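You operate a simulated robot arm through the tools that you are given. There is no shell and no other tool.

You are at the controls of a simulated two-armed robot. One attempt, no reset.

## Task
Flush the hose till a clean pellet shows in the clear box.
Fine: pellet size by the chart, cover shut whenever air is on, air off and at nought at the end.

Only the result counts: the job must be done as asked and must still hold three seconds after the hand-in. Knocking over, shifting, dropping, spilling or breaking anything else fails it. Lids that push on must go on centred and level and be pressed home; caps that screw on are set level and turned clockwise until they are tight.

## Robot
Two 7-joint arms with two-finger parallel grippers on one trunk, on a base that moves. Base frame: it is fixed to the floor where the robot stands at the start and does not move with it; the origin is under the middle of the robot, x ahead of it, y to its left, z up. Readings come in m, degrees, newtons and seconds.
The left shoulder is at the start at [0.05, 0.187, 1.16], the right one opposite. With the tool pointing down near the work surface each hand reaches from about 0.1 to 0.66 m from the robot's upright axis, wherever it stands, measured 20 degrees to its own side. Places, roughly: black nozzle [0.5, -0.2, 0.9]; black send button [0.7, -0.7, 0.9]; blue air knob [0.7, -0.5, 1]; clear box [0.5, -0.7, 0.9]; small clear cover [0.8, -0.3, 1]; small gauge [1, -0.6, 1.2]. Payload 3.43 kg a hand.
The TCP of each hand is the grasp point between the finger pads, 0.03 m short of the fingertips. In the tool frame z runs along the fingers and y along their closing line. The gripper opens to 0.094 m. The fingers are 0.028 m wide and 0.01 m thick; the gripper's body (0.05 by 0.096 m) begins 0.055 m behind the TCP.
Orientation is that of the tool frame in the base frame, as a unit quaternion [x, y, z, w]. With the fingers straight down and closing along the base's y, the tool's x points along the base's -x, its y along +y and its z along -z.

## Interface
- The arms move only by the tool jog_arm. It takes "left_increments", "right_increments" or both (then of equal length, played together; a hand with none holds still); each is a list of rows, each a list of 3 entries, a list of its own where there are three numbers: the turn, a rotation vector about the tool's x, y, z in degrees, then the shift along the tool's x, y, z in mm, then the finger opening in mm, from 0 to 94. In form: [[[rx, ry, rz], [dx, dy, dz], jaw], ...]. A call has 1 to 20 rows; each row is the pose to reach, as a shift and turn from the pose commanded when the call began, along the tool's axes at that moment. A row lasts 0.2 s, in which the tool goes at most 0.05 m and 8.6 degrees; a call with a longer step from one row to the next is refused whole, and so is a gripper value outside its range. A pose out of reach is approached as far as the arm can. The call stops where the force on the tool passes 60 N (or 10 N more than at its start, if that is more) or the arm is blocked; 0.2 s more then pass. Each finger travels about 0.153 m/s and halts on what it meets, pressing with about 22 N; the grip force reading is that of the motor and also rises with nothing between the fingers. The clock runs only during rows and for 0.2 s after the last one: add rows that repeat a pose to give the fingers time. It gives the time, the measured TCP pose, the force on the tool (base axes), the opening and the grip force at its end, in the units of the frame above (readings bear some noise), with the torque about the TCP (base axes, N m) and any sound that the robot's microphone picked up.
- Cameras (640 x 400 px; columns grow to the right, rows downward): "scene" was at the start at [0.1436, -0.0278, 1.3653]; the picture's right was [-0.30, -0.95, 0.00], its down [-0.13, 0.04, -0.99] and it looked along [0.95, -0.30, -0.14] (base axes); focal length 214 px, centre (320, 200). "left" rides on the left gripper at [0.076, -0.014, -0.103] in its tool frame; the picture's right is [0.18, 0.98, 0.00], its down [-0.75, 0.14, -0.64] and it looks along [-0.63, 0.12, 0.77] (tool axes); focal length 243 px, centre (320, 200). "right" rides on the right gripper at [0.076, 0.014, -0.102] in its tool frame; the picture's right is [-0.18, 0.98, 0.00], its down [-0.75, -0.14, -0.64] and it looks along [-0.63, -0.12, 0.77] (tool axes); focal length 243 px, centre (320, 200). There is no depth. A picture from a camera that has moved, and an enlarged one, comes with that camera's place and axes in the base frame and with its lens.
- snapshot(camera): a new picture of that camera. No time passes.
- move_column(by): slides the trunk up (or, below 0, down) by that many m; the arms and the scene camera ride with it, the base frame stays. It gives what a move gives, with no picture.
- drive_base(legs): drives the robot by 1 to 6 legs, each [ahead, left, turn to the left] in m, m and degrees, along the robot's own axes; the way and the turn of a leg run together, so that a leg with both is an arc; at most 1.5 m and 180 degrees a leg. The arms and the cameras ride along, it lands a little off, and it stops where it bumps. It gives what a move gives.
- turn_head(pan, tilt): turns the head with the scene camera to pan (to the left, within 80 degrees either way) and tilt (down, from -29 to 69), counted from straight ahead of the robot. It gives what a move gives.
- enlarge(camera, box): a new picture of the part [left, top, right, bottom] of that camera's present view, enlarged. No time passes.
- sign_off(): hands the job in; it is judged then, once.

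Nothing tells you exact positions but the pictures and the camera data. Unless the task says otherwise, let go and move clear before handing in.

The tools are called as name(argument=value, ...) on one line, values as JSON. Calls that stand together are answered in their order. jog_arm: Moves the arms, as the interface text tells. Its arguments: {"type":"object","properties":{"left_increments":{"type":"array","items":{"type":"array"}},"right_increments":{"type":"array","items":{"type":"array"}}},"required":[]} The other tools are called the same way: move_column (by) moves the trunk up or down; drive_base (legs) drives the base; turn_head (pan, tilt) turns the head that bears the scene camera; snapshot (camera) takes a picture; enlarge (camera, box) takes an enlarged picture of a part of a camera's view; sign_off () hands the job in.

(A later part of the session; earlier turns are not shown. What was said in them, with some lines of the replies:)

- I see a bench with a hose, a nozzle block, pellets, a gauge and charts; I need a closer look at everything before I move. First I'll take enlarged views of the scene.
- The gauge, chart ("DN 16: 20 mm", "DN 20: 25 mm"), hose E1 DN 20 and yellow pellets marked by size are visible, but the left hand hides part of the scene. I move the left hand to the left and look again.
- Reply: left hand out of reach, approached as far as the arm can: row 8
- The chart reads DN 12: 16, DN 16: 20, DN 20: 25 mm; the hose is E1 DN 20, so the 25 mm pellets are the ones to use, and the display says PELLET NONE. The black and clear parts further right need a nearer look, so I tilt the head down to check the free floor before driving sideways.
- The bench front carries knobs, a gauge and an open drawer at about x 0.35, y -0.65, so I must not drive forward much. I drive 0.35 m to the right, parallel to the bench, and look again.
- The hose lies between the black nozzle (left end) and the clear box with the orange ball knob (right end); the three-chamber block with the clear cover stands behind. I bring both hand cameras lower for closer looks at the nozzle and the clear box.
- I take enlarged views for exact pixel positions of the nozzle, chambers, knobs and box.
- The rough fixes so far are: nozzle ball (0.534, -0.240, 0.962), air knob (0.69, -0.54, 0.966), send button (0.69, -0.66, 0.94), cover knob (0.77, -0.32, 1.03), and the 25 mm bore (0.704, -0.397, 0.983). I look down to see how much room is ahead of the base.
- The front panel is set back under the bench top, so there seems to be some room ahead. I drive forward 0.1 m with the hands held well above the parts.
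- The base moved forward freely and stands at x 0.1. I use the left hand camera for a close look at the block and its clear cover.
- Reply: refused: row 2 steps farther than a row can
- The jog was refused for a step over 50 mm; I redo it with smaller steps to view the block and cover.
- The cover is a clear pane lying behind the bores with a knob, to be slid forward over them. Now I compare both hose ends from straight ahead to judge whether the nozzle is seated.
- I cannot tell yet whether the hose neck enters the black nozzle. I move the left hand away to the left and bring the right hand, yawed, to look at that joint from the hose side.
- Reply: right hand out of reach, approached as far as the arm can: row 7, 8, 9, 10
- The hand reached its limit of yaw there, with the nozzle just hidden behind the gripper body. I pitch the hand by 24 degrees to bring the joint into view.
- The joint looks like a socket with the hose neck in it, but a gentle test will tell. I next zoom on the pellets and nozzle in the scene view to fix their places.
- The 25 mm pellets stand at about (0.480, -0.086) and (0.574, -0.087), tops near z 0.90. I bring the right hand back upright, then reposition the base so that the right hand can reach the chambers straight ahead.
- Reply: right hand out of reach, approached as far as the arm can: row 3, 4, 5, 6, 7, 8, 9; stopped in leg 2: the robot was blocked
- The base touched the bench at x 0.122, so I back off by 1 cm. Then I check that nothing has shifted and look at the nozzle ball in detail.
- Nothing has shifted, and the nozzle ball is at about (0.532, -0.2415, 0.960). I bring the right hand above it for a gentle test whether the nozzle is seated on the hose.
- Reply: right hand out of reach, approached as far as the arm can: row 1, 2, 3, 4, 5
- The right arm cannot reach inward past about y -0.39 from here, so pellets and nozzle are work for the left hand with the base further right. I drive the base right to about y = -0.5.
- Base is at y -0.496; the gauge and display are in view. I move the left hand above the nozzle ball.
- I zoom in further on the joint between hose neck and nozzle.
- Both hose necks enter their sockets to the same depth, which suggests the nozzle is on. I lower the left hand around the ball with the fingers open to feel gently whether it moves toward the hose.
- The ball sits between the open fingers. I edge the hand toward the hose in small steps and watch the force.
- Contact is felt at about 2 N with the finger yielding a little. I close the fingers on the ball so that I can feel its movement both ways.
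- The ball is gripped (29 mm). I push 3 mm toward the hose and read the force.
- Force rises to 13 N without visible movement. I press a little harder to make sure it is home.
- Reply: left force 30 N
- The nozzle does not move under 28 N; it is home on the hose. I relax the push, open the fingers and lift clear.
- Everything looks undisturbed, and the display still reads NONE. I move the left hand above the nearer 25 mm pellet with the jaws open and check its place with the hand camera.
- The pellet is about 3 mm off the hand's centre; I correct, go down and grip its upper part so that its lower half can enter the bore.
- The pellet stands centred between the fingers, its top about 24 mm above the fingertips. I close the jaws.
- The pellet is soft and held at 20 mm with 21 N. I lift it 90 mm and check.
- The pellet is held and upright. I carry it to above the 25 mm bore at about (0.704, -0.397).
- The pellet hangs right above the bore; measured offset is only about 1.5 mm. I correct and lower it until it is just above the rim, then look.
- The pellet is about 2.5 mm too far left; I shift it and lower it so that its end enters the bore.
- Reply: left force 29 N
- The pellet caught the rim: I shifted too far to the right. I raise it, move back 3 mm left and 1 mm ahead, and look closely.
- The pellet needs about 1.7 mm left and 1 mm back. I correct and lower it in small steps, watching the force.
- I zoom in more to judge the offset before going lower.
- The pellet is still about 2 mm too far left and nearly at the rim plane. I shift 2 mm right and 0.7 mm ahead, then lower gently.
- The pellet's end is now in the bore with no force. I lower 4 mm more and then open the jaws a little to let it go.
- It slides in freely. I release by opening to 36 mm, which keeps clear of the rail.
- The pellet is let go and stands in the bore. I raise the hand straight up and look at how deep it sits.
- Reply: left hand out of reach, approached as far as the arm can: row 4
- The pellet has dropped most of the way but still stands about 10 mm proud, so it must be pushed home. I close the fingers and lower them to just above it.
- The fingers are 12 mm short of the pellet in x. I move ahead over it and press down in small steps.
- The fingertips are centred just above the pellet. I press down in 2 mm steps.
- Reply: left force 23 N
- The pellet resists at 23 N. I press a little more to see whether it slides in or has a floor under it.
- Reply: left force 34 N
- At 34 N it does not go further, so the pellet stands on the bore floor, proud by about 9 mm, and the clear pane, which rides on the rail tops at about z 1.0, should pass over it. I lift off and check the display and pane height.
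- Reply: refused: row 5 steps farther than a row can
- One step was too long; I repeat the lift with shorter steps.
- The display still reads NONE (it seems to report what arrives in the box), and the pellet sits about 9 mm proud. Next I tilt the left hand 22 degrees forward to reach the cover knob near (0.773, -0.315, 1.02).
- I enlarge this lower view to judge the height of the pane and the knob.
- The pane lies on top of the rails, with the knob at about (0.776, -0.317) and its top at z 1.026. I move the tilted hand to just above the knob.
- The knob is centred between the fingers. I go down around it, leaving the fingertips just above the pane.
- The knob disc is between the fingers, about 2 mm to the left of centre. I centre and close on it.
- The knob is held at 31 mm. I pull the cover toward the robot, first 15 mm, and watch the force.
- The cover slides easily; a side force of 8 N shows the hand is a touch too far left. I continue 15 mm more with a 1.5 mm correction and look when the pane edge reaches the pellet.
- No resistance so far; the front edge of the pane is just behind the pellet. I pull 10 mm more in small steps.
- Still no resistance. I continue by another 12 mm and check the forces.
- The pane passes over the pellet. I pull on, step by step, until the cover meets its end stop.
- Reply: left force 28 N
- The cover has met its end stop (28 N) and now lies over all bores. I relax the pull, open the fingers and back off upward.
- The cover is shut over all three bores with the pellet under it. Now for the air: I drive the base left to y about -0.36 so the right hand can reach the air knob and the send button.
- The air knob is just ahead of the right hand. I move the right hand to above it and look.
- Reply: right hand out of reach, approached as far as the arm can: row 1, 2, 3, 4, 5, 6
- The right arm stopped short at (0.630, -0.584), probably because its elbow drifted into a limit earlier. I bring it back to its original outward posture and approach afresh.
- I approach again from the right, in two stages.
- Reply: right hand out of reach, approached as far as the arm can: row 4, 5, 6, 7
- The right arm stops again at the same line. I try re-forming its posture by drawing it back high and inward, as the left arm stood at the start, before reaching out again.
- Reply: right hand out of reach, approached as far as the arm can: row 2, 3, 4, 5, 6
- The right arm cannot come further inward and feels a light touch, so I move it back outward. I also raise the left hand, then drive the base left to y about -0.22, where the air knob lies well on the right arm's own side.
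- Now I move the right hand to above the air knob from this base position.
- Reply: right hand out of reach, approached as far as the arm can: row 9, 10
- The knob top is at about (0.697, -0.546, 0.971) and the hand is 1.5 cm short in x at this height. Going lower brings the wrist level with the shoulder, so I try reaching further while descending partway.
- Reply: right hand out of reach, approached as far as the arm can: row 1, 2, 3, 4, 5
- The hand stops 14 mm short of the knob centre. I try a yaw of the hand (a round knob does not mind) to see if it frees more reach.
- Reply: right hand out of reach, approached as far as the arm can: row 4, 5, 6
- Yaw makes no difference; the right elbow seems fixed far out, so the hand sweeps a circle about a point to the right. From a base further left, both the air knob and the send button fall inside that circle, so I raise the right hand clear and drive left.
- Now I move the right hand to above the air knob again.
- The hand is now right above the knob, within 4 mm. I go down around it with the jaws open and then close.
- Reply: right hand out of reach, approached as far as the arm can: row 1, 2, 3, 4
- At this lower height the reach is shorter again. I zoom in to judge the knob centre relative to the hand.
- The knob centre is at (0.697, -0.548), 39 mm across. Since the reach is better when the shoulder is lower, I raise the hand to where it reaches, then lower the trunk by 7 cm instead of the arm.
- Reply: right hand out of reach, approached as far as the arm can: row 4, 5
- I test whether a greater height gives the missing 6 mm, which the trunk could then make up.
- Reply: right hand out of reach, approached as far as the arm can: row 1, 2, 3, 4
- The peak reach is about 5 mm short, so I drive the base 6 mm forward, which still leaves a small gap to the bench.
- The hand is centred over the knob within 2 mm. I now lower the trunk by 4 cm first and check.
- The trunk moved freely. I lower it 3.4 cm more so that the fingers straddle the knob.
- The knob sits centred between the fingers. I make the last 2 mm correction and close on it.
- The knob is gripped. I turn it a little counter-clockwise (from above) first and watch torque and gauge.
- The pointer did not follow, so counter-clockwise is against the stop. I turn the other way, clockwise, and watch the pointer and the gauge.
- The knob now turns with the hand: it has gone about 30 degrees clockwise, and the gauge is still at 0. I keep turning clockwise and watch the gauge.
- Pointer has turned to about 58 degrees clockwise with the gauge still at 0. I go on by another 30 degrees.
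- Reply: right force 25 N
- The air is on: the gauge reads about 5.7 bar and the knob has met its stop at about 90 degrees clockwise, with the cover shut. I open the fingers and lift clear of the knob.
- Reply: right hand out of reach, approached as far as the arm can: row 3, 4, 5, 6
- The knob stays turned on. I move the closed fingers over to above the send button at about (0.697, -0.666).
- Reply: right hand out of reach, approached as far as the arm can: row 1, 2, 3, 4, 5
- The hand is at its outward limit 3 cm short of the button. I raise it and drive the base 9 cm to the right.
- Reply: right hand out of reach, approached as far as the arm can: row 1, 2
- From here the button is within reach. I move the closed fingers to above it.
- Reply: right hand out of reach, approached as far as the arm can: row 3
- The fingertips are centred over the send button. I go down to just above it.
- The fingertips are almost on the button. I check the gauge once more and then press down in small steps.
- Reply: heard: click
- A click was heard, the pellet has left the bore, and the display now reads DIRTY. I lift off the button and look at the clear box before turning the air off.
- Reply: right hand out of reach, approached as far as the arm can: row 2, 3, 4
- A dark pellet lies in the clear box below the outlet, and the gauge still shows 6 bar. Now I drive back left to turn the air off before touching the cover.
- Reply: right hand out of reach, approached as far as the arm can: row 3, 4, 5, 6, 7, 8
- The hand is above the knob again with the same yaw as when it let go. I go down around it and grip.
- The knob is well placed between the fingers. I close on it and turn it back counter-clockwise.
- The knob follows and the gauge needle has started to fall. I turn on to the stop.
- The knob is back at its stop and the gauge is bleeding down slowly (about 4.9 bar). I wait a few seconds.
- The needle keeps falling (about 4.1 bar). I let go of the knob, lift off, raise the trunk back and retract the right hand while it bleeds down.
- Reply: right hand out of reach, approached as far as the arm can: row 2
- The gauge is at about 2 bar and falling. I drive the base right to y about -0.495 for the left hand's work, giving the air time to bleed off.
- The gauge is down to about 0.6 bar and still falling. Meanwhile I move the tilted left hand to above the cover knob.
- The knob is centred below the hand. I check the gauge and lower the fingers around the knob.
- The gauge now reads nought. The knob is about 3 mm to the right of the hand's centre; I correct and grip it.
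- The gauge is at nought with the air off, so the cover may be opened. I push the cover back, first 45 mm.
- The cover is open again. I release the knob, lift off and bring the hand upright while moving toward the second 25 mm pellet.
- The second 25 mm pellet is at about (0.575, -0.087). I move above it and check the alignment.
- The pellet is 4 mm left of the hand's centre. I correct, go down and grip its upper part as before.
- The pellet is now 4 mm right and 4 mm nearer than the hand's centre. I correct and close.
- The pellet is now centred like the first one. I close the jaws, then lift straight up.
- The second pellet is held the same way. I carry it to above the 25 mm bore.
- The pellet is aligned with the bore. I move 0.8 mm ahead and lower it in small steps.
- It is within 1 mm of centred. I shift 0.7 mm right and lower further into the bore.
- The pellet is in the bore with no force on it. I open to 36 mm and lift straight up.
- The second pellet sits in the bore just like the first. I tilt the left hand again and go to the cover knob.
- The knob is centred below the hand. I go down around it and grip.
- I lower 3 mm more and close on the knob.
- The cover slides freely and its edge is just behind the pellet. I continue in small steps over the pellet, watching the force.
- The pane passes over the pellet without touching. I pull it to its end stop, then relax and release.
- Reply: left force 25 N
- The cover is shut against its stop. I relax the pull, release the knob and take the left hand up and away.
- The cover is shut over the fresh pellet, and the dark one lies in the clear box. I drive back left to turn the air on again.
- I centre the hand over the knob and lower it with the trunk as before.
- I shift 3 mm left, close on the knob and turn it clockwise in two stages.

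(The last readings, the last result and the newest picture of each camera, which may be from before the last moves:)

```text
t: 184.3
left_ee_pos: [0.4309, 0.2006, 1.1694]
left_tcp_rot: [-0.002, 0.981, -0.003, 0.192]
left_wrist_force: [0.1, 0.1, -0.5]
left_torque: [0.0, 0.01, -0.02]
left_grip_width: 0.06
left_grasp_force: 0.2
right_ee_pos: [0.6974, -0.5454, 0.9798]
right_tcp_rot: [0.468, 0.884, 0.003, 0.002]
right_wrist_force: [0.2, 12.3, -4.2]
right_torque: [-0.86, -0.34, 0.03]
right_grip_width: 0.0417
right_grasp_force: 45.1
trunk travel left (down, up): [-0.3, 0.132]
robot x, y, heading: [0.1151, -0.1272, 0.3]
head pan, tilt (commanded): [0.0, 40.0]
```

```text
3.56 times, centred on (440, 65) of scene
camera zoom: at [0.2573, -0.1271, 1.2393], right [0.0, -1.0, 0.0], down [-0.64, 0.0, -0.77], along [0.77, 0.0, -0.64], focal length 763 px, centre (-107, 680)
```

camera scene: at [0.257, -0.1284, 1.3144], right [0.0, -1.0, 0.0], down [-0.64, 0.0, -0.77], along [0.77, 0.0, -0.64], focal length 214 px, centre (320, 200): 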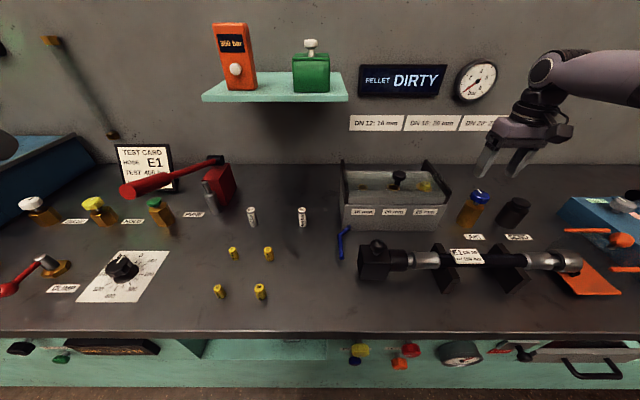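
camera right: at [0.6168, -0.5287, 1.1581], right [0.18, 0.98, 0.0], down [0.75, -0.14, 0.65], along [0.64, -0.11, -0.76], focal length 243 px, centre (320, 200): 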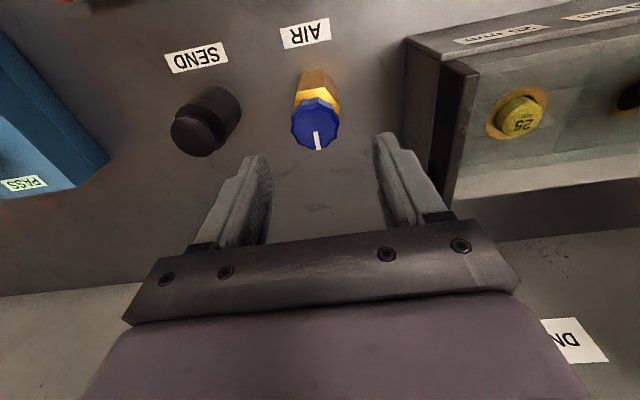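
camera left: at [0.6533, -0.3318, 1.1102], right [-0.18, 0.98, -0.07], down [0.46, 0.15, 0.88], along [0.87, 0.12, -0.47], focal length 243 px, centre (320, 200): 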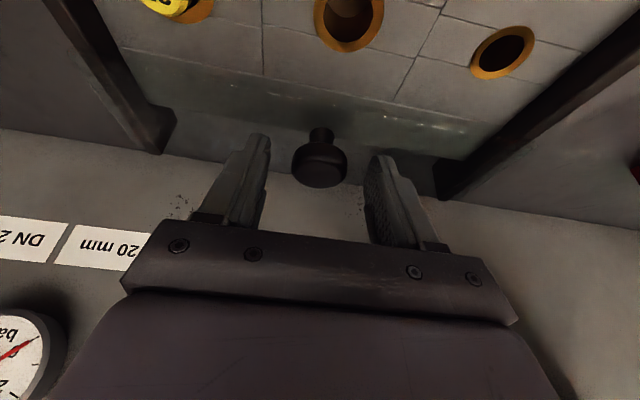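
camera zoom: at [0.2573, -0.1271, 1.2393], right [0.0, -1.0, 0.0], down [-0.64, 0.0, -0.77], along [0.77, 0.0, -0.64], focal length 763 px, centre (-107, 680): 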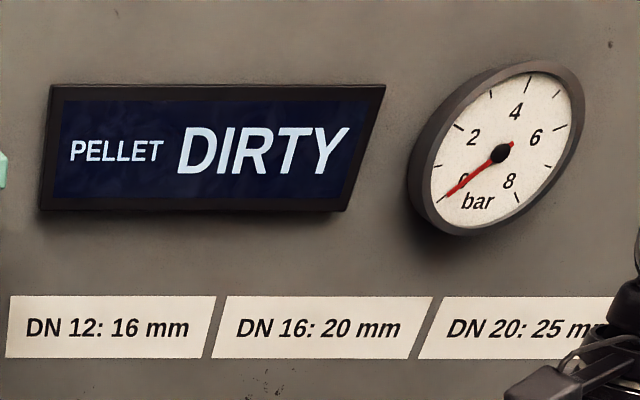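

The knob has turned about 56 degrees; I turn on to the stop at 90.

jog_arm(right_increments=[[[0, 0, 7], [0, 0, 0], 32], [[0, 0, 14], [0, 0, 0], 32], [[0, 0, 21], [0, 0, 0], 32], [[0, 0, 28], [0, 0, 0], 32], [[0, 0, 35], [0, 0, 0], 32], [[0, 0, 37], [0, 0, 0], 32], [[0, 0, 37], [0, 0, 0], 32], [[0, 0, 37], [0, 0, 0], 32]])

enlarge(camera="right", box=[220, 100, 420, 240])

enlarge(camera="scene", box=[350, 20, 530, 110])

```text
t: 186.1
left_ee_pos: [0.4327, 0.2, 1.1681]
left_tcp_rot: [-0.003, 0.982, -0.002, 0.19]
left_wrist_force: [1.0, -1.1, 0.9]
left_torque: [-0.05, 0.01, 0.03]
left_grip_width: 0.0601
left_grasp_force: 0.0
right_ee_pos: [0.6998, -0.5467, 0.9812]
right_tcp_rot: [0.724, 0.69, 0.005, 0.004]
right_wrist_force: [26.5, 12.0, 1.2]
right_torque: [0.34, 0.23, 0.39]
right_grip_width: 0.0416
right_grasp_force: 44.4
trunk travel left (down, up): [-0.3, 0.132]
robot x, y, heading: [0.1195, -0.1303, 0.2]
head pan, tilt (commanded): [0.0, 40.0]
```

```text
2.86 times, centred on (320, 170) of right
camera zoom: at [0.7164, -0.4701, 1.0838], right [0.97, -0.23, 0.01], down [-0.18, -0.75, 0.64], along [-0.14, -0.62, -0.77], focal length 693 px, centre (320, 286)
```

zoom: 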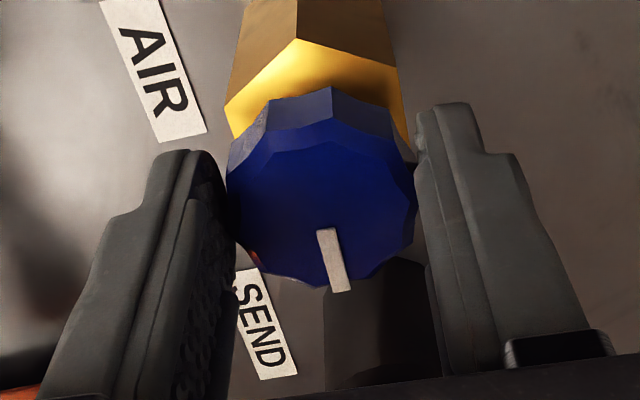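

```text
3.56 times, centred on (440, 65) of scene
camera zoom: at [0.2599, -0.127, 1.239], right [0.0, -1.0, 0.0], down [-0.65, 0.0, -0.76], along [0.76, 0.0, -0.65], focal length 763 px, centre (-107, 680)
```

zoom: 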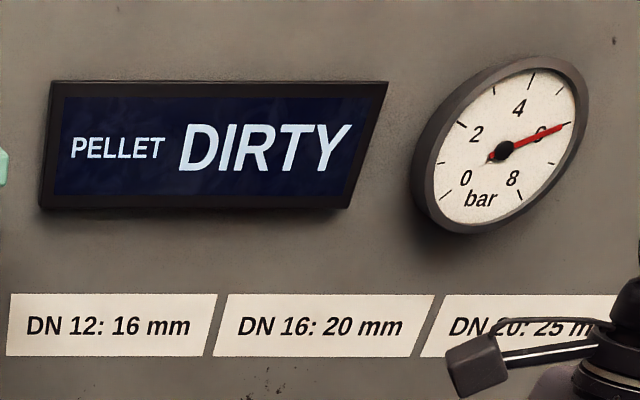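

Air is on at 6 bar with the cover shut. I release the knob, lift off, close the fingers and drive right toward the send button position.

jog_arm(right_increments=[[[0, 0, -4], [0, 0, 0], 36], [[0, 0, -4], [0, 0, 0], 50], [[0, 0, -4], [0, 0, 0], 62], [[0, 0, -4], [0, 0, 0], 64], [[0, 0, -4], [0, 0, -30], 64], [[0, 0, -4], [0, 0, -65], 64]])

jog_arm(right_increments=[[[0, 0, -8], [0, 0, -10], 40], [[0, 0, -16], [0, 0, -20], 20], [[0, 0, -24], [10, 0, -30], 0], [[0, 0, -32], [10, 0, -40], 0], [[0, 0, -40], [10, 0, -50], 0], [[0, 0, -48], [10, 0, -50], 0], [[0, 0, -56], [10, 0, -50], 0]])

drive_base(legs=[[0, -0.092, 0]])

snapshot(camera="right")

snapshot(camera="scene")

```text
t: 187.5
left_ee_pos: [0.4304, 0.199, 1.1698]
left_tcp_rot: [-0.003, 0.982, -0.001, 0.191]
left_wrist_force: [-0.4, -0.6, 0.8]
left_torque: [0.03, -0.04, -0.01]
left_grip_width: 0.06
left_grasp_force: 0.0
right_ee_pos: [0.6931, -0.5475, 1.043]
right_tcp_rot: [0.699, 0.715, 0.003, 0.002]
right_wrist_force: [0.6, -0.2, 0.2]
right_torque: [0.03, 0.03, 0.02]
right_grip_width: 0.0641
right_grasp_force: 0.0
trunk travel left (down, up): [-0.3, 0.132]
robot x, y, heading: [0.1169, -0.1284, 0.2]
head pan, tilt (commanded): [0.0, 40.0]
```

```text
t: 189.1
left_ee_pos: [0.4294, 0.1989, 1.1694]
left_tcp_rot: [-0.003, 0.981, -0.001, 0.192]
left_wrist_force: [0.2, -0.5, 0.0]
left_torque: [0.02, 0.03, 0.0]
left_grip_width: 0.06
left_grasp_force: 0.1
right_ee_pos: [0.681, -0.5365, 1.0897]
right_tcp_rot: [0.28, 0.96, 0.002, 0.004]
right_wrist_force: [-0.6, 0.2, 0.0]
right_torque: [-0.03, 0.01, 0.02]
right_grip_width: 0.0
right_grasp_force: 21.9
right hand out of reach, approached as far as the arm can: row 1, 2, 3, 4, 5, 6, 7
trunk travel left (down, up): [-0.3, 0.132]
robot x, y, heading: [0.1169, -0.1284, 0.1]
head pan, tilt (commanded): [0.0, 40.0]
```

```text
t: 190.6
left_ee_pos: [0.4304, 0.1058, 1.1691]
left_tcp_rot: [-0.001, 0.981, -0.001, 0.192]
left_wrist_force: [-0.3, -0.5, -0.3]
left_torque: [0.05, -0.01, 0.0]
left_grip_width: 0.0601
left_grasp_force: 0.1
right_ee_pos: [0.681, -0.6306, 1.0912]
right_tcp_rot: [0.283, 0.959, 0.002, 0.004]
right_wrist_force: [0.3, -0.3, 0.0]
right_torque: [0.01, 0.03, -0.02]
right_grip_width: 0.0
right_grasp_force: 21.9
trunk travel left (down, up): [-0.3, 0.132]
robot x, y, heading: [0.1191, -0.2216, 0.2]
head pan, tilt (commanded): [0.0, 40.0]
```

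```text
taken
camera right: at [0.6233, -0.5778, 1.1929], right [0.69, 0.73, 0.01], down [0.55, -0.53, 0.65], along [0.47, -0.44, -0.76], focal length 243 px, centre (320, 200)
```

right: 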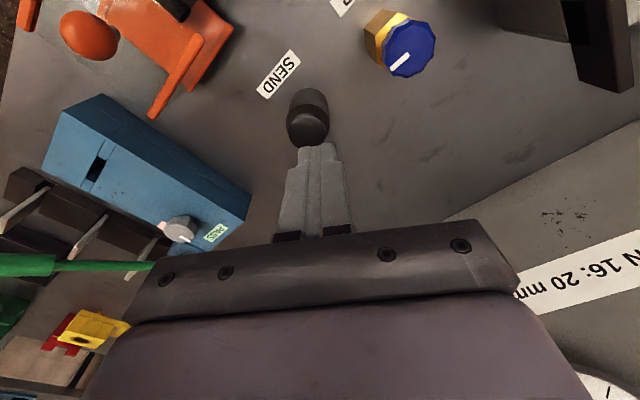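

```text
taken
camera scene: at [0.2573, -0.2214, 1.2394], right [0.0, -1.0, 0.0], down [-0.64, 0.0, -0.77], along [0.77, 0.0, -0.64], focal length 214 px, centre (320, 200)
```

scene: 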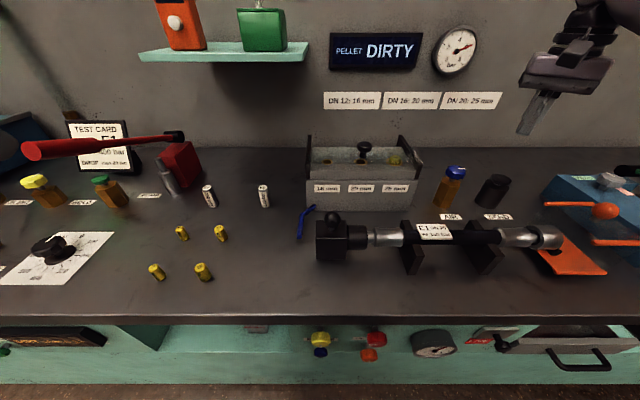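

I move the closed fingers to above the send button.

jog_arm(right_increments=[[[0, 0, 0], [-12, -10, 15], 0], [[0, 0, 0], [-24, -18, 35], 0], [[0, 0, 0], [-33, -23, 55], 0], [[0, 0, 0], [-33, -23, 71], 0], [[0, 0, 0], [-33, -23, 71], 0]])

snapshot(camera="right")

```text
t: 191.8
left_ee_pos: [0.4319, 0.1059, 1.1697]
left_tcp_rot: [-0.002, 0.981, -0.001, 0.192]
left_wrist_force: [-0.9, 1.2, 1.0]
left_torque: [0.03, -0.01, 0.0]
left_grip_width: 0.06
left_grasp_force: 0.1
right_ee_pos: [0.6935, -0.6676, 1.0209]
right_tcp_rot: [0.283, 0.959, 0.002, 0.004]
right_wrist_force: [0.9, 0.5, -0.5]
right_torque: [0.03, -0.04, 0.01]
right_grip_width: 0.0
right_grasp_force: 22.1
right hand out of reach, approached as far as the arm can: row 3, 4, 5
trunk travel left (down, up): [-0.3, 0.132]
robot x, y, heading: [0.1169, -0.22, -0.1]
head pan, tilt (commanded): [0.0, 40.0]
```

```text
taken
camera right: at [0.6359, -0.6143, 1.1227], right [0.69, 0.73, 0.01], down [0.55, -0.53, 0.65], along [0.47, -0.44, -0.76], focal length 243 px, centre (320, 200)
```

right: 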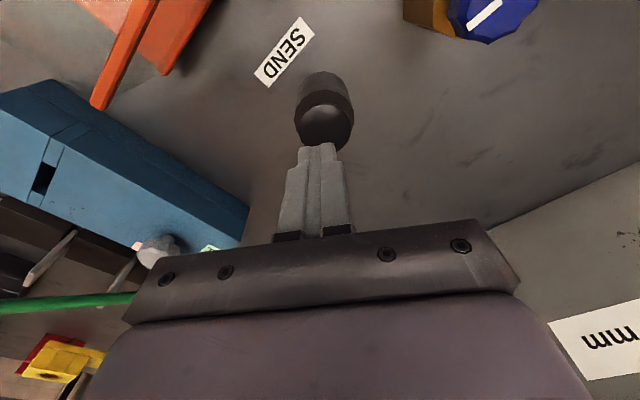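

The fingers are over the button just as before. I go down, check the gauge, and press.

jog_arm(right_increments=[[[0, 0, 0], [0, 0, 20], 0], [[0, 0, 0], [0, 0, 40], 0], [[0, 0, 0], [0, 0, 46], 0], [[0, 0, 0], [0, 0, 46], 0]])

enlarge(camera="scene", box=[300, 20, 580, 240])

```text
t: 192.8
left_ee_pos: [0.4316, 0.1061, 1.1707]
left_tcp_rot: [-0.002, 0.981, -0.001, 0.192]
left_wrist_force: [-0.2, 0.2, 0.0]
left_torque: [-0.03, 0.01, -0.01]
left_grip_width: 0.0599
left_grasp_force: 0.1
right_ee_pos: [0.6927, -0.6678, 0.976]
right_tcp_rot: [0.283, 0.959, 0.002, 0.005]
right_wrist_force: [0.2, 0.8, 0.4]
right_torque: [0.03, 0.01, -0.01]
right_grip_width: 0.0
right_grasp_force: 22.2
trunk travel left (down, up): [-0.3, 0.132]
robot x, y, heading: [0.1152, -0.2233, 0.1]
head pan, tilt (commanded): [0.0, 40.0]
```

```text
1.82 times, centred on (440, 130) of scene
camera zoom: at [0.2573, -0.221, 1.2394], right [0.0, -1.0, 0.0], down [-0.64, 0.0, -0.77], along [0.77, 0.0, -0.64], focal length 390 px, centre (102, 327)
```

zoom: 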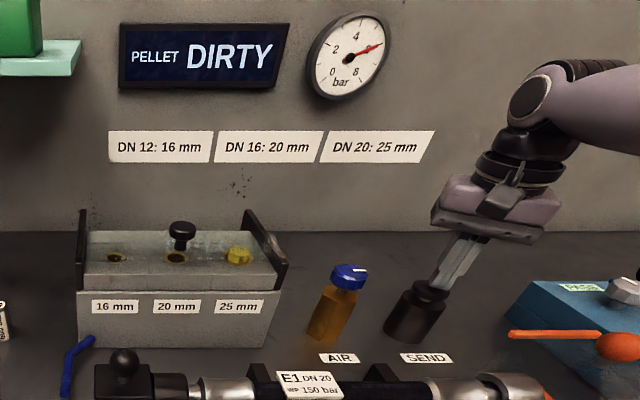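

The cover is shut, the pellet is under it and the gauge stands at 6 bar. I press the send button.

jog_arm(right_increments=[[[0, 0, 0], [0, 0, 3], 0], [[0, 0, 0], [0, 0, 6], 0], [[0, 0, 0], [0, 0, 8.5], 0]])

snapshot(camera="scene")

```text
t: 193.6
left_ee_pos: [0.4307, 0.1068, 1.1697]
left_tcp_rot: [-0.001, 0.981, -0.002, 0.191]
left_wrist_force: [-0.1, 0.0, 0.1]
left_torque: [0.0, 0.01, -0.03]
left_grip_width: 0.0598
left_grasp_force: 0.0
right_ee_pos: [0.6925, -0.6663, 0.9672]
right_tcp_rot: [0.283, 0.959, 0.002, 0.006]
right_wrist_force: [1.7, 0.7, 2.6]
right_torque: [0.0, 0.01, -0.02]
right_grip_width: 0.0
right_grasp_force: 22.0
trunk travel left (down, up): [-0.3, 0.132]
robot x, y, heading: [0.1178, -0.2238, 0.1]
head pan, tilt (commanded): [0.0, 40.0]
heard: click
```

```text
taken
camera scene: at [0.2572, -0.2207, 1.2394], right [0.0, -1.0, 0.0], down [-0.64, 0.0, -0.77], along [0.77, 0.0, -0.64], focal length 214 px, centre (320, 200)
```

scene: 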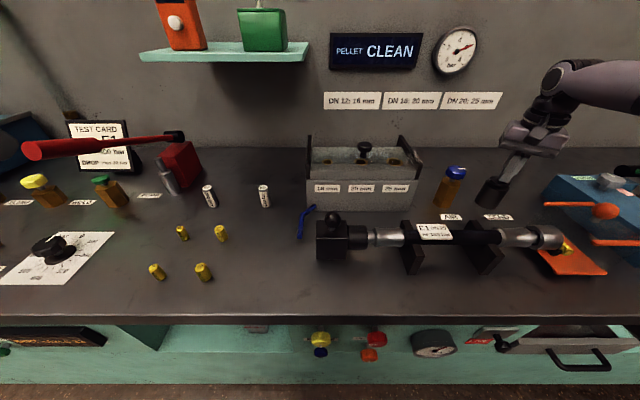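

The display now reads CLEAN and a yellow pellet shows in the clear box. I lift off the button and go back to turn the air off.

jog_arm(right_increments=[[[0, 0, 0], [0, 0, -30], 0], [[0, 0, 0], [0, 0, -70], 0], [[0, 0, 0], [0, 0, -110], 0], [[0, 0, 0], [0, 0, -125], 0]])

enlarge(camera="scene", box=[480, 190, 640, 290])

drive_base(legs=[[0, 0.092, 0]])

snapshot(camera="right")

```text
t: 194.6
left_ee_pos: [0.4309, 0.1064, 1.17]
left_tcp_rot: [-0.002, 0.982, -0.002, 0.191]
left_wrist_force: [-1.7, 0.0, 0.2]
left_torque: [0.0, -0.01, 0.04]
left_grip_width: 0.06
left_grasp_force: 0.1
right_ee_pos: [0.6786, -0.6649, 1.0857]
right_tcp_rot: [0.283, 0.959, 0.002, 0.004]
right_wrist_force: [-0.3, 0.3, 0.1]
right_torque: [0.03, -0.01, 0.01]
right_grip_width: 0.0
right_grasp_force: 21.9
right hand out of reach, approached as far as the arm can: row 3, 4
trunk travel left (down, up): [-0.3, 0.132]
robot x, y, heading: [0.1151, -0.2226, 0.0]
head pan, tilt (commanded): [0.0, 40.0]
```

```text
4.00 times, centred on (560, 240) of scene
camera zoom: at [0.2573, -0.2211, 1.2393], right [0.0, -1.0, 0.0], down [-0.64, 0.0, -0.77], along [0.77, 0.0, -0.64], focal length 858 px, centre (-640, 40)
```

zoom: 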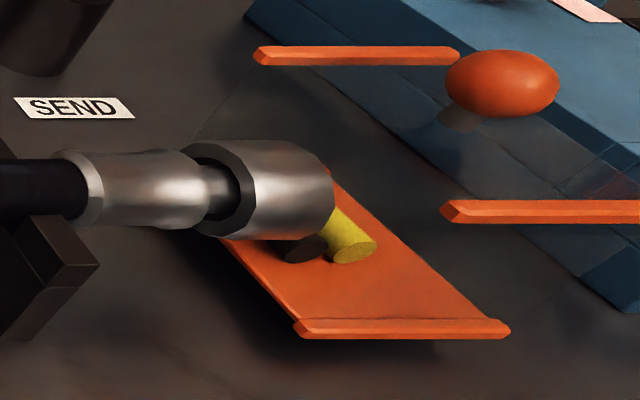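

```text
t: 196.1
left_ee_pos: [0.4305, 0.1993, 1.1702]
left_tcp_rot: [-0.003, 0.982, 0.0, 0.191]
left_wrist_force: [0.4, 0.2, -0.1]
left_torque: [0.04, -0.01, 0.03]
left_grip_width: 0.0602
left_grasp_force: 0.1
right_ee_pos: [0.6808, -0.5723, 1.0861]
right_tcp_rot: [0.282, 0.959, 0.001, 0.006]
right_wrist_force: [1.4, 0.1, 0.4]
right_torque: [-0.02, 0.0, 0.05]
right_grip_width: 0.0
right_grasp_force: 22.1
trunk travel left (down, up): [-0.3, 0.132]
robot x, y, heading: [0.1165, -0.1292, 0.2]
head pan, tilt (commanded): [0.0, 40.0]
```

```text
taken
camera right: at [0.6226, -0.5178, 1.1874], right [0.69, 0.73, 0.01], down [0.55, -0.53, 0.65], along [0.47, -0.44, -0.76], focal length 243 px, centre (320, 200)
```

right: 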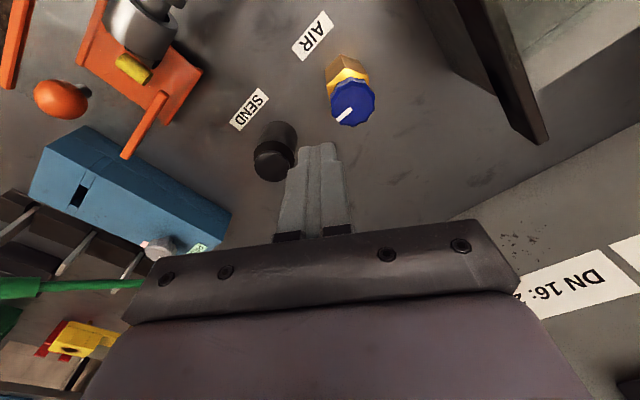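

I bring the opened hand above the air knob again with the yaw used before.

jog_arm(right_increments=[[[0, 0, 8], [0, 5, 0], 20], [[0, 0, 16], [0, 10, 0], 40], [[0, 0, 24], [1, 16, 0], 60], [[0, 0, 32], [1, 22, 0], 64], [[0, 0, 40], [1, 27, 10], 64], [[0, 0, 48], [1, 27, 20], 64], [[0, 0, 48], [1, 27, 31], 64], [[0, 0, 48], [1, 27, 31], 64]])

snapshot(camera="right")

```text
t: 197.9
left_ee_pos: [0.4299, 0.1995, 1.1696]
left_tcp_rot: [-0.003, 0.981, -0.001, 0.192]
left_wrist_force: [-0.6, -0.9, 0.2]
left_torque: [0.0, -0.02, 0.0]
left_grip_width: 0.0602
left_grasp_force: 0.0
right_ee_pos: [0.6927, -0.549, 1.0524]
right_tcp_rot: [0.648, 0.761, 0.004, 0.005]
right_wrist_force: [-1.3, -0.2, 1.2]
right_torque: [-0.02, 0.02, -0.01]
right_grip_width: 0.0639
right_grasp_force: 0.1
right hand out of reach, approached as far as the arm can: row 2, 3, 4, 5, 6, 7, 8
trunk travel left (down, up): [-0.3, 0.132]
robot x, y, heading: [0.1146, -0.1276, 0.4]
head pan, tilt (commanded): [0.0, 40.0]
```

```text
taken
camera right: at [0.6926, -0.4719, 1.1558], right [1.0, -0.02, 0.01], down [-0.03, -0.77, 0.64], along [-0.01, -0.64, -0.77], focal length 243 px, centre (320, 200)
```

right: 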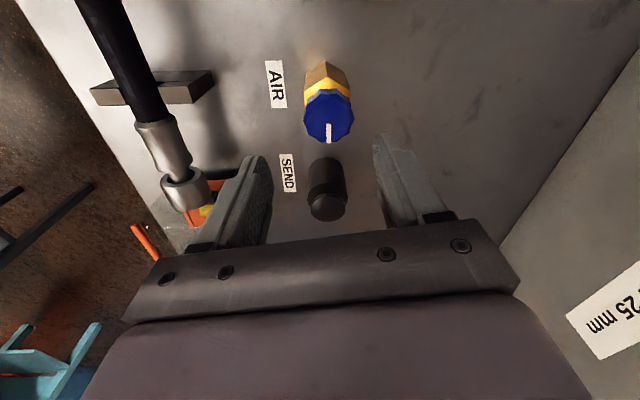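

Same pose as last time. I go down around the knob with a 5 mm correction and check.

jog_arm(right_increments=[[[0, 0, 0], [0, 3, 25], 64], [[0, 0, 0], [0, 6, 50], 64], [[0, 0, 0], [0, 6, 71], 64], [[0, 0, 0], [0, 6, 71], 64]])

enlarge(camera="right", box=[220, 100, 420, 240])

```text
t: 198.9
left_ee_pos: [0.4301, 0.1989, 1.1692]
left_tcp_rot: [-0.003, 0.982, -0.001, 0.191]
left_wrist_force: [-1.1, 0.2, 0.3]
left_torque: [0.02, -0.03, 0.0]
left_grip_width: 0.06
left_grasp_force: 0.0
right_ee_pos: [0.6987, -0.5479, 0.9816]
right_tcp_rot: [0.648, 0.762, 0.004, 0.004]
right_wrist_force: [-0.1, -0.4, 0.2]
right_torque: [-0.01, -0.02, 0.04]
right_grip_width: 0.064
right_grasp_force: 0.0
trunk travel left (down, up): [-0.3, 0.132]
robot x, y, heading: [0.1196, -0.1285, 0.2]
head pan, tilt (commanded): [0.0, 40.0]
```

```text
2.86 times, centred on (320, 170) of right
camera zoom: at [0.6987, -0.4701, 1.0845], right [1.0, -0.02, 0.01], down [-0.02, -0.77, 0.64], along [-0.01, -0.64, -0.77], focal length 693 px, centre (320, 286)
```

zoom: 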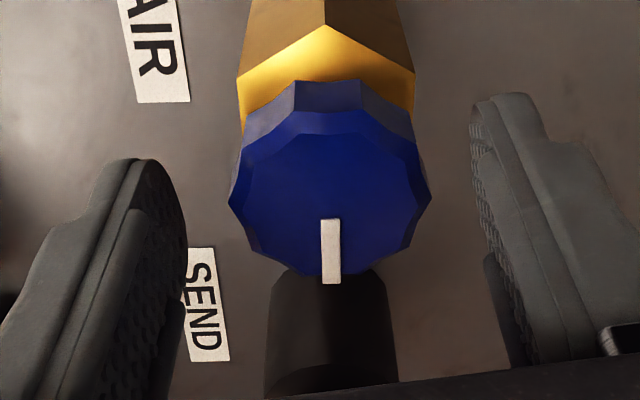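

The knob is centred. I close on it and turn it counter-clockwise to the off stop.

jog_arm(right_increments=[[[0, 0, 0], [0, 1, 0], 56], [[0, 0, 0], [0, 1, 0], 46], [[0, 0, 0], [0, 1, 0], 38], [[0, 0, 0], [0, 1, 0], 32], [[0, 0, 0], [0, 1, 0], 32]])

jog_arm(right_increments=[[[0, 0, -7], [0, 0, 0], 32], [[0, 0, -14], [0, 0, 0], 32], [[0, 0, -21], [0, 0, 0], 32], [[0, 0, -28], [0, 0, 0], 32], [[0, 0, -35], [0, 0, 0], 32], [[0, 0, -42], [0, 0, 0], 32], [[0, 0, -49], [0, 0, 0], 32], [[0, 0, -49], [0, 0, 0], 32]])

jog_arm(right_increments=[[[0, 0, -7], [0, 0, 0], 32], [[0, 0, -14], [0, 0, 0], 32], [[0, 0, -21], [0, 0, 0], 32], [[0, 0, -28], [0, 0, 0], 32], [[0, 0, -35], [0, 0, 0], 32], [[0, 0, -42], [0, 0, 0], 32], [[0, 0, -49], [0, 0, 0], 32], [[0, 0, -50], [0, 0, 0], 32], [[0, 0, -50], [0, 0, 0], 32]])

enlarge(camera="right", box=[220, 100, 420, 240])

enlarge(camera="scene", box=[350, 20, 530, 110])

```text
t: 200.1
left_ee_pos: [0.432, 0.2, 1.1683]
left_tcp_rot: [-0.003, 0.982, 0.0, 0.191]
left_wrist_force: [0.9, 1.0, -0.2]
left_torque: [0.02, -0.01, -0.02]
left_grip_width: 0.0598
left_grasp_force: 0.0
right_ee_pos: [0.6995, -0.5483, 0.9817]
right_tcp_rot: [0.647, 0.762, 0.004, 0.004]
right_wrist_force: [7.5, -1.6, 0.8]
right_torque: [-0.19, 0.19, 0.1]
right_grip_width: 0.041
right_grasp_force: 44.8
trunk travel left (down, up): [-0.3, 0.132]
robot x, y, heading: [0.1139, -0.1288, 0.2]
head pan, tilt (commanded): [0.0, 40.0]
```

```text
t: 201.9
left_ee_pos: [0.4302, 0.1991, 1.1693]
left_tcp_rot: [-0.003, 0.981, -0.001, 0.192]
left_wrist_force: [-0.2, -0.2, 0.7]
left_torque: [-0.03, 0.01, 0.0]
left_grip_width: 0.0599
left_grasp_force: 0.1
right_ee_pos: [0.6975, -0.5468, 0.9816]
right_tcp_rot: [0.273, 0.962, 0.001, 0.005]
right_wrist_force: [6.3, -1.6, 6.5]
right_torque: [-0.04, 0.78, 0.0]
right_grip_width: 0.0403
right_grasp_force: 45.0
trunk travel left (down, up): [-0.3, 0.132]
robot x, y, heading: [0.1196, -0.1291, 0.1]
head pan, tilt (commanded): [0.0, 40.0]
```

```text
t: 203.9
left_ee_pos: [0.4308, 0.199, 1.1698]
left_tcp_rot: [-0.002, 0.982, -0.001, 0.191]
left_wrist_force: [1.1, 0.0, 0.0]
left_torque: [-0.02, -0.02, -0.01]
left_grip_width: 0.0603
left_grasp_force: 0.0
right_ee_pos: [0.6977, -0.5484, 0.9821]
right_tcp_rot: [-0.158, 0.987, -0.001, 0.004]
right_wrist_force: [-0.7, -5.1, -2.8]
right_torque: [-0.14, 0.32, -1.16]
right_grip_width: 0.0405
right_grasp_force: 45.7
trunk travel left (down, up): [-0.3, 0.132]
robot x, y, heading: [0.1159, -0.128, 0.4]
head pan, tilt (commanded): [0.0, 40.0]
```

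```text
2.86 times, centred on (320, 170) of right
camera zoom: at [0.6199, -0.5587, 1.0835], right [-0.13, 0.99, 0.0], down [0.75, 0.1, 0.65], along [0.64, 0.08, -0.76], focal length 693 px, centre (320, 286)
```

zoom: 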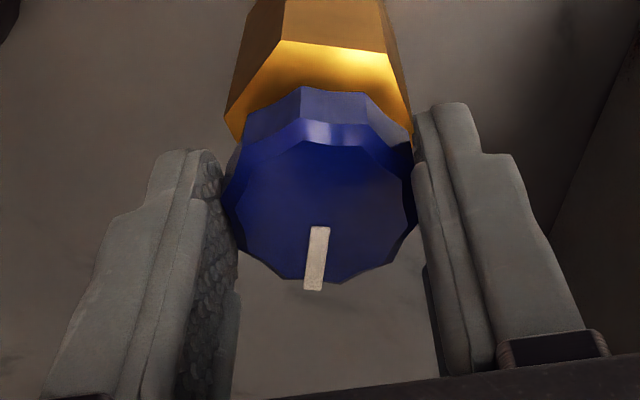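

```text
3.56 times, centred on (440, 65) of scene
camera zoom: at [0.2573, -0.129, 1.2393], right [0.0, -1.0, 0.0], down [-0.64, 0.0, -0.77], along [0.77, 0.0, -0.64], focal length 763 px, centre (-107, 680)
```

zoom: 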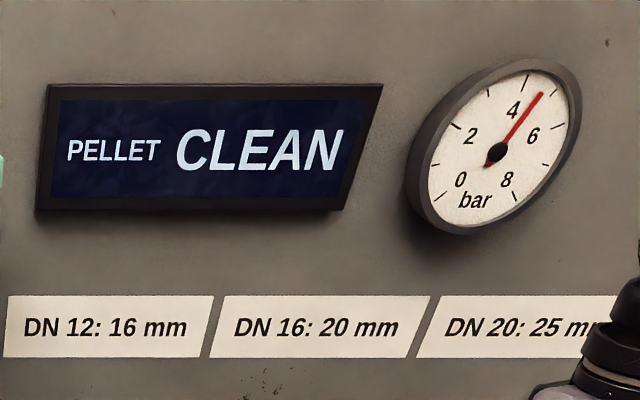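

The knob is at its off stop and the gauge is falling, with the display still CLEAN. I let go, lift clear and retract the right hand while it bleeds down.

jog_arm(right_increments=[[[0, 0, 3], [0, 0, 0], 36], [[0, 0, 3], [0, 0, 0], 50], [[0, 0, 3], [0, 0, 0], 62], [[0, 0, 3], [0, 0, 0], 64]])

jog_arm(right_increments=[[[0, 0, 0], [0, 0, -35], 64], [[0, 0, 0], [0, 0, -70], 64], [[0, 0, 7], [20, 0, -90], 64], [[0, 0, 14], [50, 0, -100], 64], [[0, 0, 14], [85, 0, -110], 64], [[0, 0, 14], [120, 0, -120], 64], [[0, 0, 14], [155, 0, -130], 64], [[0, 0, 14], [190, 0, -140], 64]])

move_column(by=0.075)

snapshot(camera="scene")

enlarge(camera="scene", box=[350, 50, 530, 140])

```text
t: 204.9
left_ee_pos: [0.4298, 0.1999, 1.1703]
left_tcp_rot: [-0.003, 0.982, -0.001, 0.191]
left_wrist_force: [0.4, 0.2, 0.2]
left_torque: [0.02, 0.01, 0.01]
left_grip_width: 0.0598
left_grasp_force: 0.0
right_ee_pos: [0.698, -0.5482, 0.9824]
right_tcp_rot: [-0.134, 0.991, 0.0, 0.004]
right_wrist_force: [0.0, 0.2, -0.4]
right_torque: [-0.02, 0.02, -0.01]
right_grip_width: 0.0639
right_grasp_force: 0.1
trunk travel left (down, up): [-0.3, 0.132]
robot x, y, heading: [0.115, -0.1312, 0.4]
head pan, tilt (commanded): [0.0, 40.0]
```

```text
t: 206.7
left_ee_pos: [0.4292, 0.1993, 1.1701]
left_tcp_rot: [-0.003, 0.981, -0.001, 0.191]
left_wrist_force: [-0.6, 0.6, 0.0]
left_torque: [-0.02, 0.0, 0.0]
left_grip_width: 0.0599
left_grasp_force: 0.2
right_ee_pos: [0.5147, -0.5955, 1.1187]
right_tcp_rot: [-0.011, 1.0, -0.001, 0.006]
right_wrist_force: [0.3, -0.1, 0.2]
right_torque: [0.02, 0.01, -0.02]
right_grip_width: 0.0637
right_grasp_force: 0.0
right hand out of reach, approached as far as the arm can: row 2
trunk travel left (down, up): [-0.3, 0.132]
robot x, y, heading: [0.1157, -0.1253, 0.4]
head pan, tilt (commanded): [0.0, 40.0]
```

```text
t: 207.8
left_ee_pos: [0.4306, 0.1994, 1.2448]
left_tcp_rot: [-0.003, 0.981, -0.001, 0.193]
left_wrist_force: [0.6, 0.3, -0.9]
left_torque: [-0.02, -0.03, 0.01]
left_grip_width: 0.0596
left_grasp_force: 0.1
right_ee_pos: [0.5154, -0.5951, 1.1942]
right_tcp_rot: [-0.01, 1.0, -0.001, 0.005]
right_wrist_force: [0.7, -0.2, -0.5]
right_torque: [-0.01, -0.04, 0.0]
right_grip_width: 0.064
right_grasp_force: 0.0
trunk travel left (down, up): [-0.375, 0.057]
robot x, y, heading: [0.1192, -0.1272, 0.3]
head pan, tilt (commanded): [0.0, 40.0]
```

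```text
taken
camera scene: at [0.2572, -0.1282, 1.3143], right [0.0, -1.0, 0.0], down [-0.64, 0.0, -0.77], along [0.77, 0.0, -0.64], focal length 214 px, centre (320, 200)
```

scene: 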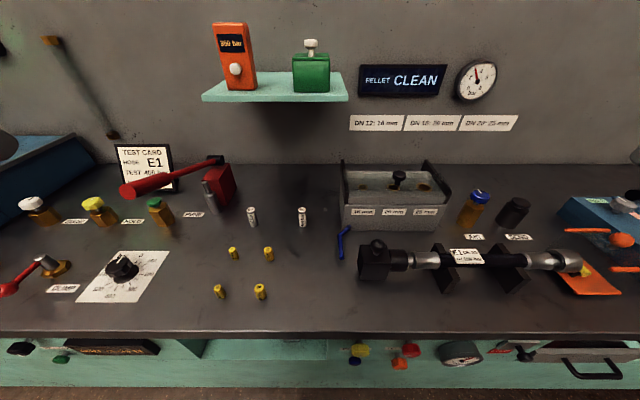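

```text
3.56 times, centred on (440, 95) of scene
camera zoom: at [0.2572, -0.1282, 1.3143], right [0.0, -1.0, 0.0], down [-0.64, 0.0, -0.77], along [0.77, 0.0, -0.64], focal length 763 px, centre (-107, 573)
```

zoom: 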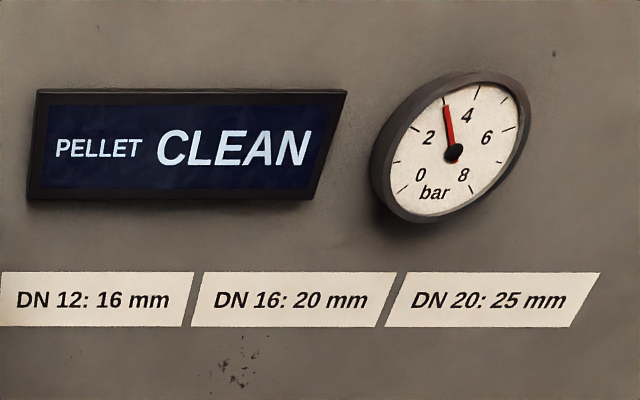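

The gauge is at 3 bar and falling. I wait with the hands still until it reaches nought.

jog_arm(right_increments=[[[0, 0, 0], [0, 0, 0], 64], [[0, 0, 0], [0, 0, 0], 64], [[0, 0, 0], [0, 0, 0], 64], [[0, 0, 0], [0, 0, 0], 64], [[0, 0, 0], [0, 0, 0], 64], [[0, 0, 0], [0, 0, 0], 64], [[0, 0, 0], [0, 0, 0], 64], [[0, 0, 0], [0, 0, 0], 64], [[0, 0, 0], [0, 0, 0], 64], [[0, 0, 0], [0, 0, 0], 64], [[0, 0, 0], [0, 0, 0], 64], [[0, 0, 0], [0, 0, 0], 64], [[0, 0, 0], [0, 0, 0], 64], [[0, 0, 0], [0, 0, 0], 64], [[0, 0, 0], [0, 0, 0], 64], [[0, 0, 0], [0, 0, 0], 64], [[0, 0, 0], [0, 0, 0], 64], [[0, 0, 0], [0, 0, 0], 64], [[0, 0, 0], [0, 0, 0], 64], [[0, 0, 0], [0, 0, 0], 64]])

jog_arm(right_increments=[[[0, 0, 0], [0, 0, 0], 64], [[0, 0, 0], [0, 0, 0], 64], [[0, 0, 0], [0, 0, 0], 64], [[0, 0, 0], [0, 0, 0], 64], [[0, 0, 0], [0, 0, 0], 64], [[0, 0, 0], [0, 0, 0], 64], [[0, 0, 0], [0, 0, 0], 64], [[0, 0, 0], [0, 0, 0], 64], [[0, 0, 0], [0, 0, 0], 64], [[0, 0, 0], [0, 0, 0], 64], [[0, 0, 0], [0, 0, 0], 64], [[0, 0, 0], [0, 0, 0], 64], [[0, 0, 0], [0, 0, 0], 64], [[0, 0, 0], [0, 0, 0], 64], [[0, 0, 0], [0, 0, 0], 64], [[0, 0, 0], [0, 0, 0], 64], [[0, 0, 0], [0, 0, 0], 64], [[0, 0, 0], [0, 0, 0], 64], [[0, 0, 0], [0, 0, 0], 64], [[0, 0, 0], [0, 0, 0], 64]])

enlarge(camera="scene", box=[350, 50, 530, 140])

enlarge(camera="scene", box=[430, 150, 640, 300])

```text
t: 212.0
left_ee_pos: [0.4298, 0.1991, 1.2442]
left_tcp_rot: [-0.003, 0.981, -0.001, 0.191]
left_wrist_force: [0.5, 1.0, -0.1]
left_torque: [0.01, 0.01, -0.03]
left_grip_width: 0.0599
left_grasp_force: 0.1
right_ee_pos: [0.514, -0.5955, 1.1943]
right_tcp_rot: [-0.011, 1.0, 0.0, 0.005]
right_wrist_force: [0.0, -0.4, -0.1]
right_torque: [-0.01, 0.01, -0.02]
right_grip_width: 0.0641
right_grasp_force: 0.0
trunk travel left (down, up): [-0.375, 0.057]
robot x, y, heading: [0.1172, -0.1283, 0.2]
head pan, tilt (commanded): [0.0, 40.0]
```

```text
t: 216.2
left_ee_pos: [0.4297, 0.2002, 1.2448]
left_tcp_rot: [-0.003, 0.981, -0.001, 0.192]
left_wrist_force: [-0.1, 0.3, 1.0]
left_torque: [0.0, 0.03, 0.01]
left_grip_width: 0.0599
left_grasp_force: 0.0
right_ee_pos: [0.5151, -0.5955, 1.1954]
right_tcp_rot: [-0.012, 1.0, 0.0, 0.005]
right_wrist_force: [0.1, 0.0, -0.1]
right_torque: [-0.01, -0.02, 0.0]
right_grip_width: 0.0639
right_grasp_force: 0.1
trunk travel left (down, up): [-0.375, 0.057]
robot x, y, heading: [0.1148, -0.1237, 0.3]
head pan, tilt (commanded): [0.0, 40.0]
```

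```text
3.56 times, centred on (440, 95) of scene
camera zoom: at [0.2571, -0.1282, 1.3144], right [0.0, -1.0, 0.0], down [-0.64, 0.0, -0.77], along [0.77, 0.0, -0.64], focal length 763 px, centre (-107, 573)
```

zoom: 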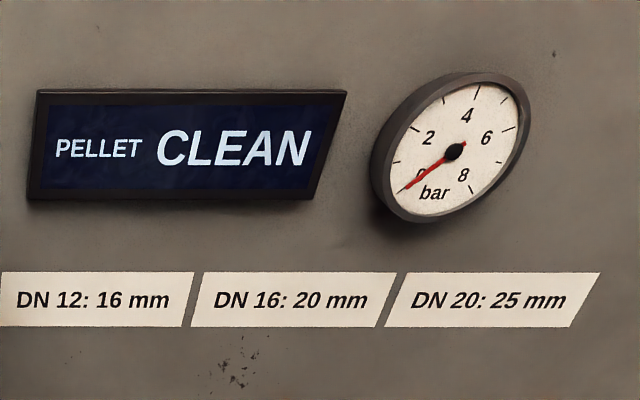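

```text
2.67 times, centred on (535, 225) of scene
camera zoom: at [0.2571, -0.1282, 1.3144], right [0.0, -1.0, 0.0], down [-0.64, 0.0, -0.77], along [0.77, 0.0, -0.64], focal length 572 px, centre (-253, 133)
```

zoom: 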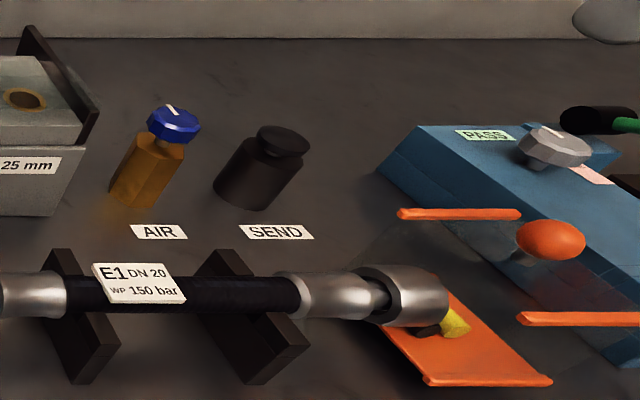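

The gauge is at nought, the display reads CLEAN, and the air knob points to off. One last close check of the gauge before handing in.

enlarge(camera="scene", box=[440, 50, 510, 110])

enlarge(camera="scene", box=[330, 140, 500, 250])

enlarge(camera="scene", box=[190, 190, 330, 310])

```text
6.67 times, centred on (475, 80) of scene
camera zoom: at [0.2571, -0.1282, 1.3144], right [0.0, -1.0, 0.0], down [-0.64, 0.0, -0.77], along [0.77, 0.0, -0.64], focal length 1430 px, centre (-713, 1000)
```

zoom: 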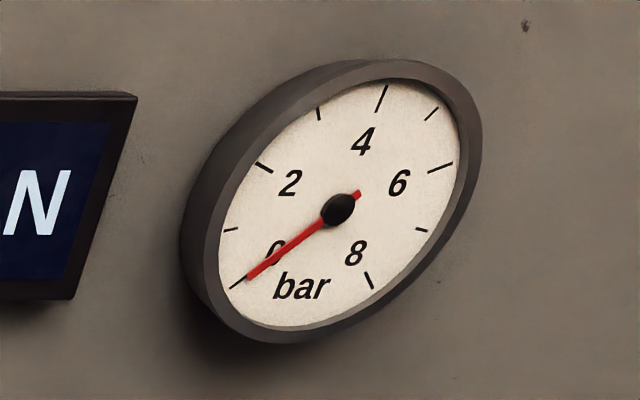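

```text
3.64 times, centred on (415, 195) of scene
camera zoom: at [0.2571, -0.1282, 1.3144], right [0.0, -1.0, 0.0], down [-0.64, 0.0, -0.77], along [0.77, 0.0, -0.64], focal length 780 px, centre (-26, 218)
```

zoom: 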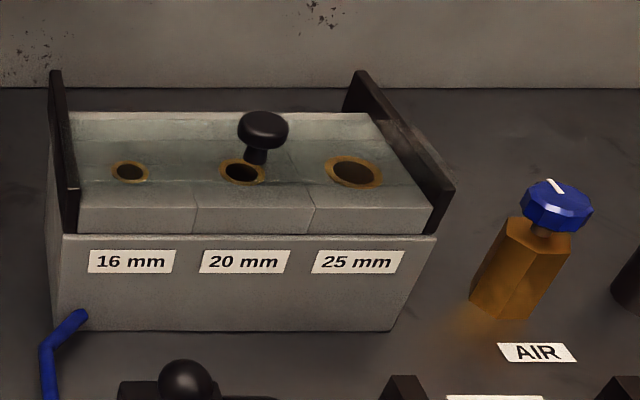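

```text
3.33 times, centred on (260, 250) of scene
camera zoom: at [0.2571, -0.1282, 1.3144], right [0.0, -1.0, 0.0], down [-0.64, 0.0, -0.77], along [0.77, 0.0, -0.64], focal length 715 px, centre (520, 33)
```

zoom: 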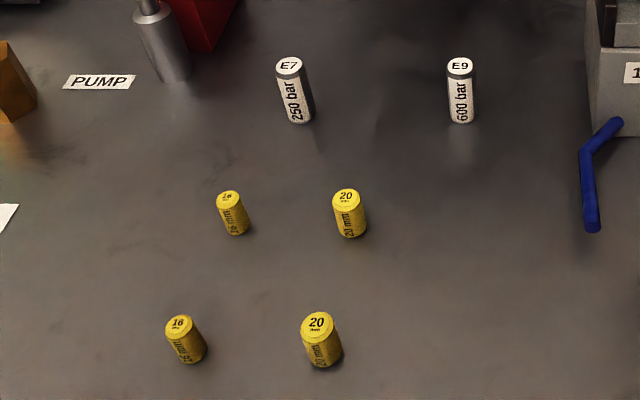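

The gauge reads exactly 0, the air knob is off, and the cover is shut. The display says CLEAN with a clean yellow pellet in the clear box, everything else stands as it was, and both hands are clear, so I hand in.

sign_off()

```text
The job is handed in.
```

The hose is flushed and the job is handed in. The display reads CLEAN, and a clean yellow 25 mm pellet lies in the clear box.

- **Pellet size:** hose E1 is DN 20, which the chart gives as 25 mm, so I used only the two 25 mm pellets. The first came out DIRTY and the second CLEAN. The dirty one is still in the clear box beside the clean one.
- **Cover:** it was shut each time before the air went on. I opened it between the two shots only after the air was off and the gauge was at nought, and it is shut now.
- **Air:** the knob is back at its off stop and the gauge reads 0 bar.

The base touched the bench once while I was positioning it. Before handing in I checked that the other pellets and the two white cylinders (E7 and E9) were still standing, and saw nothing else moved. Both hands are clear.
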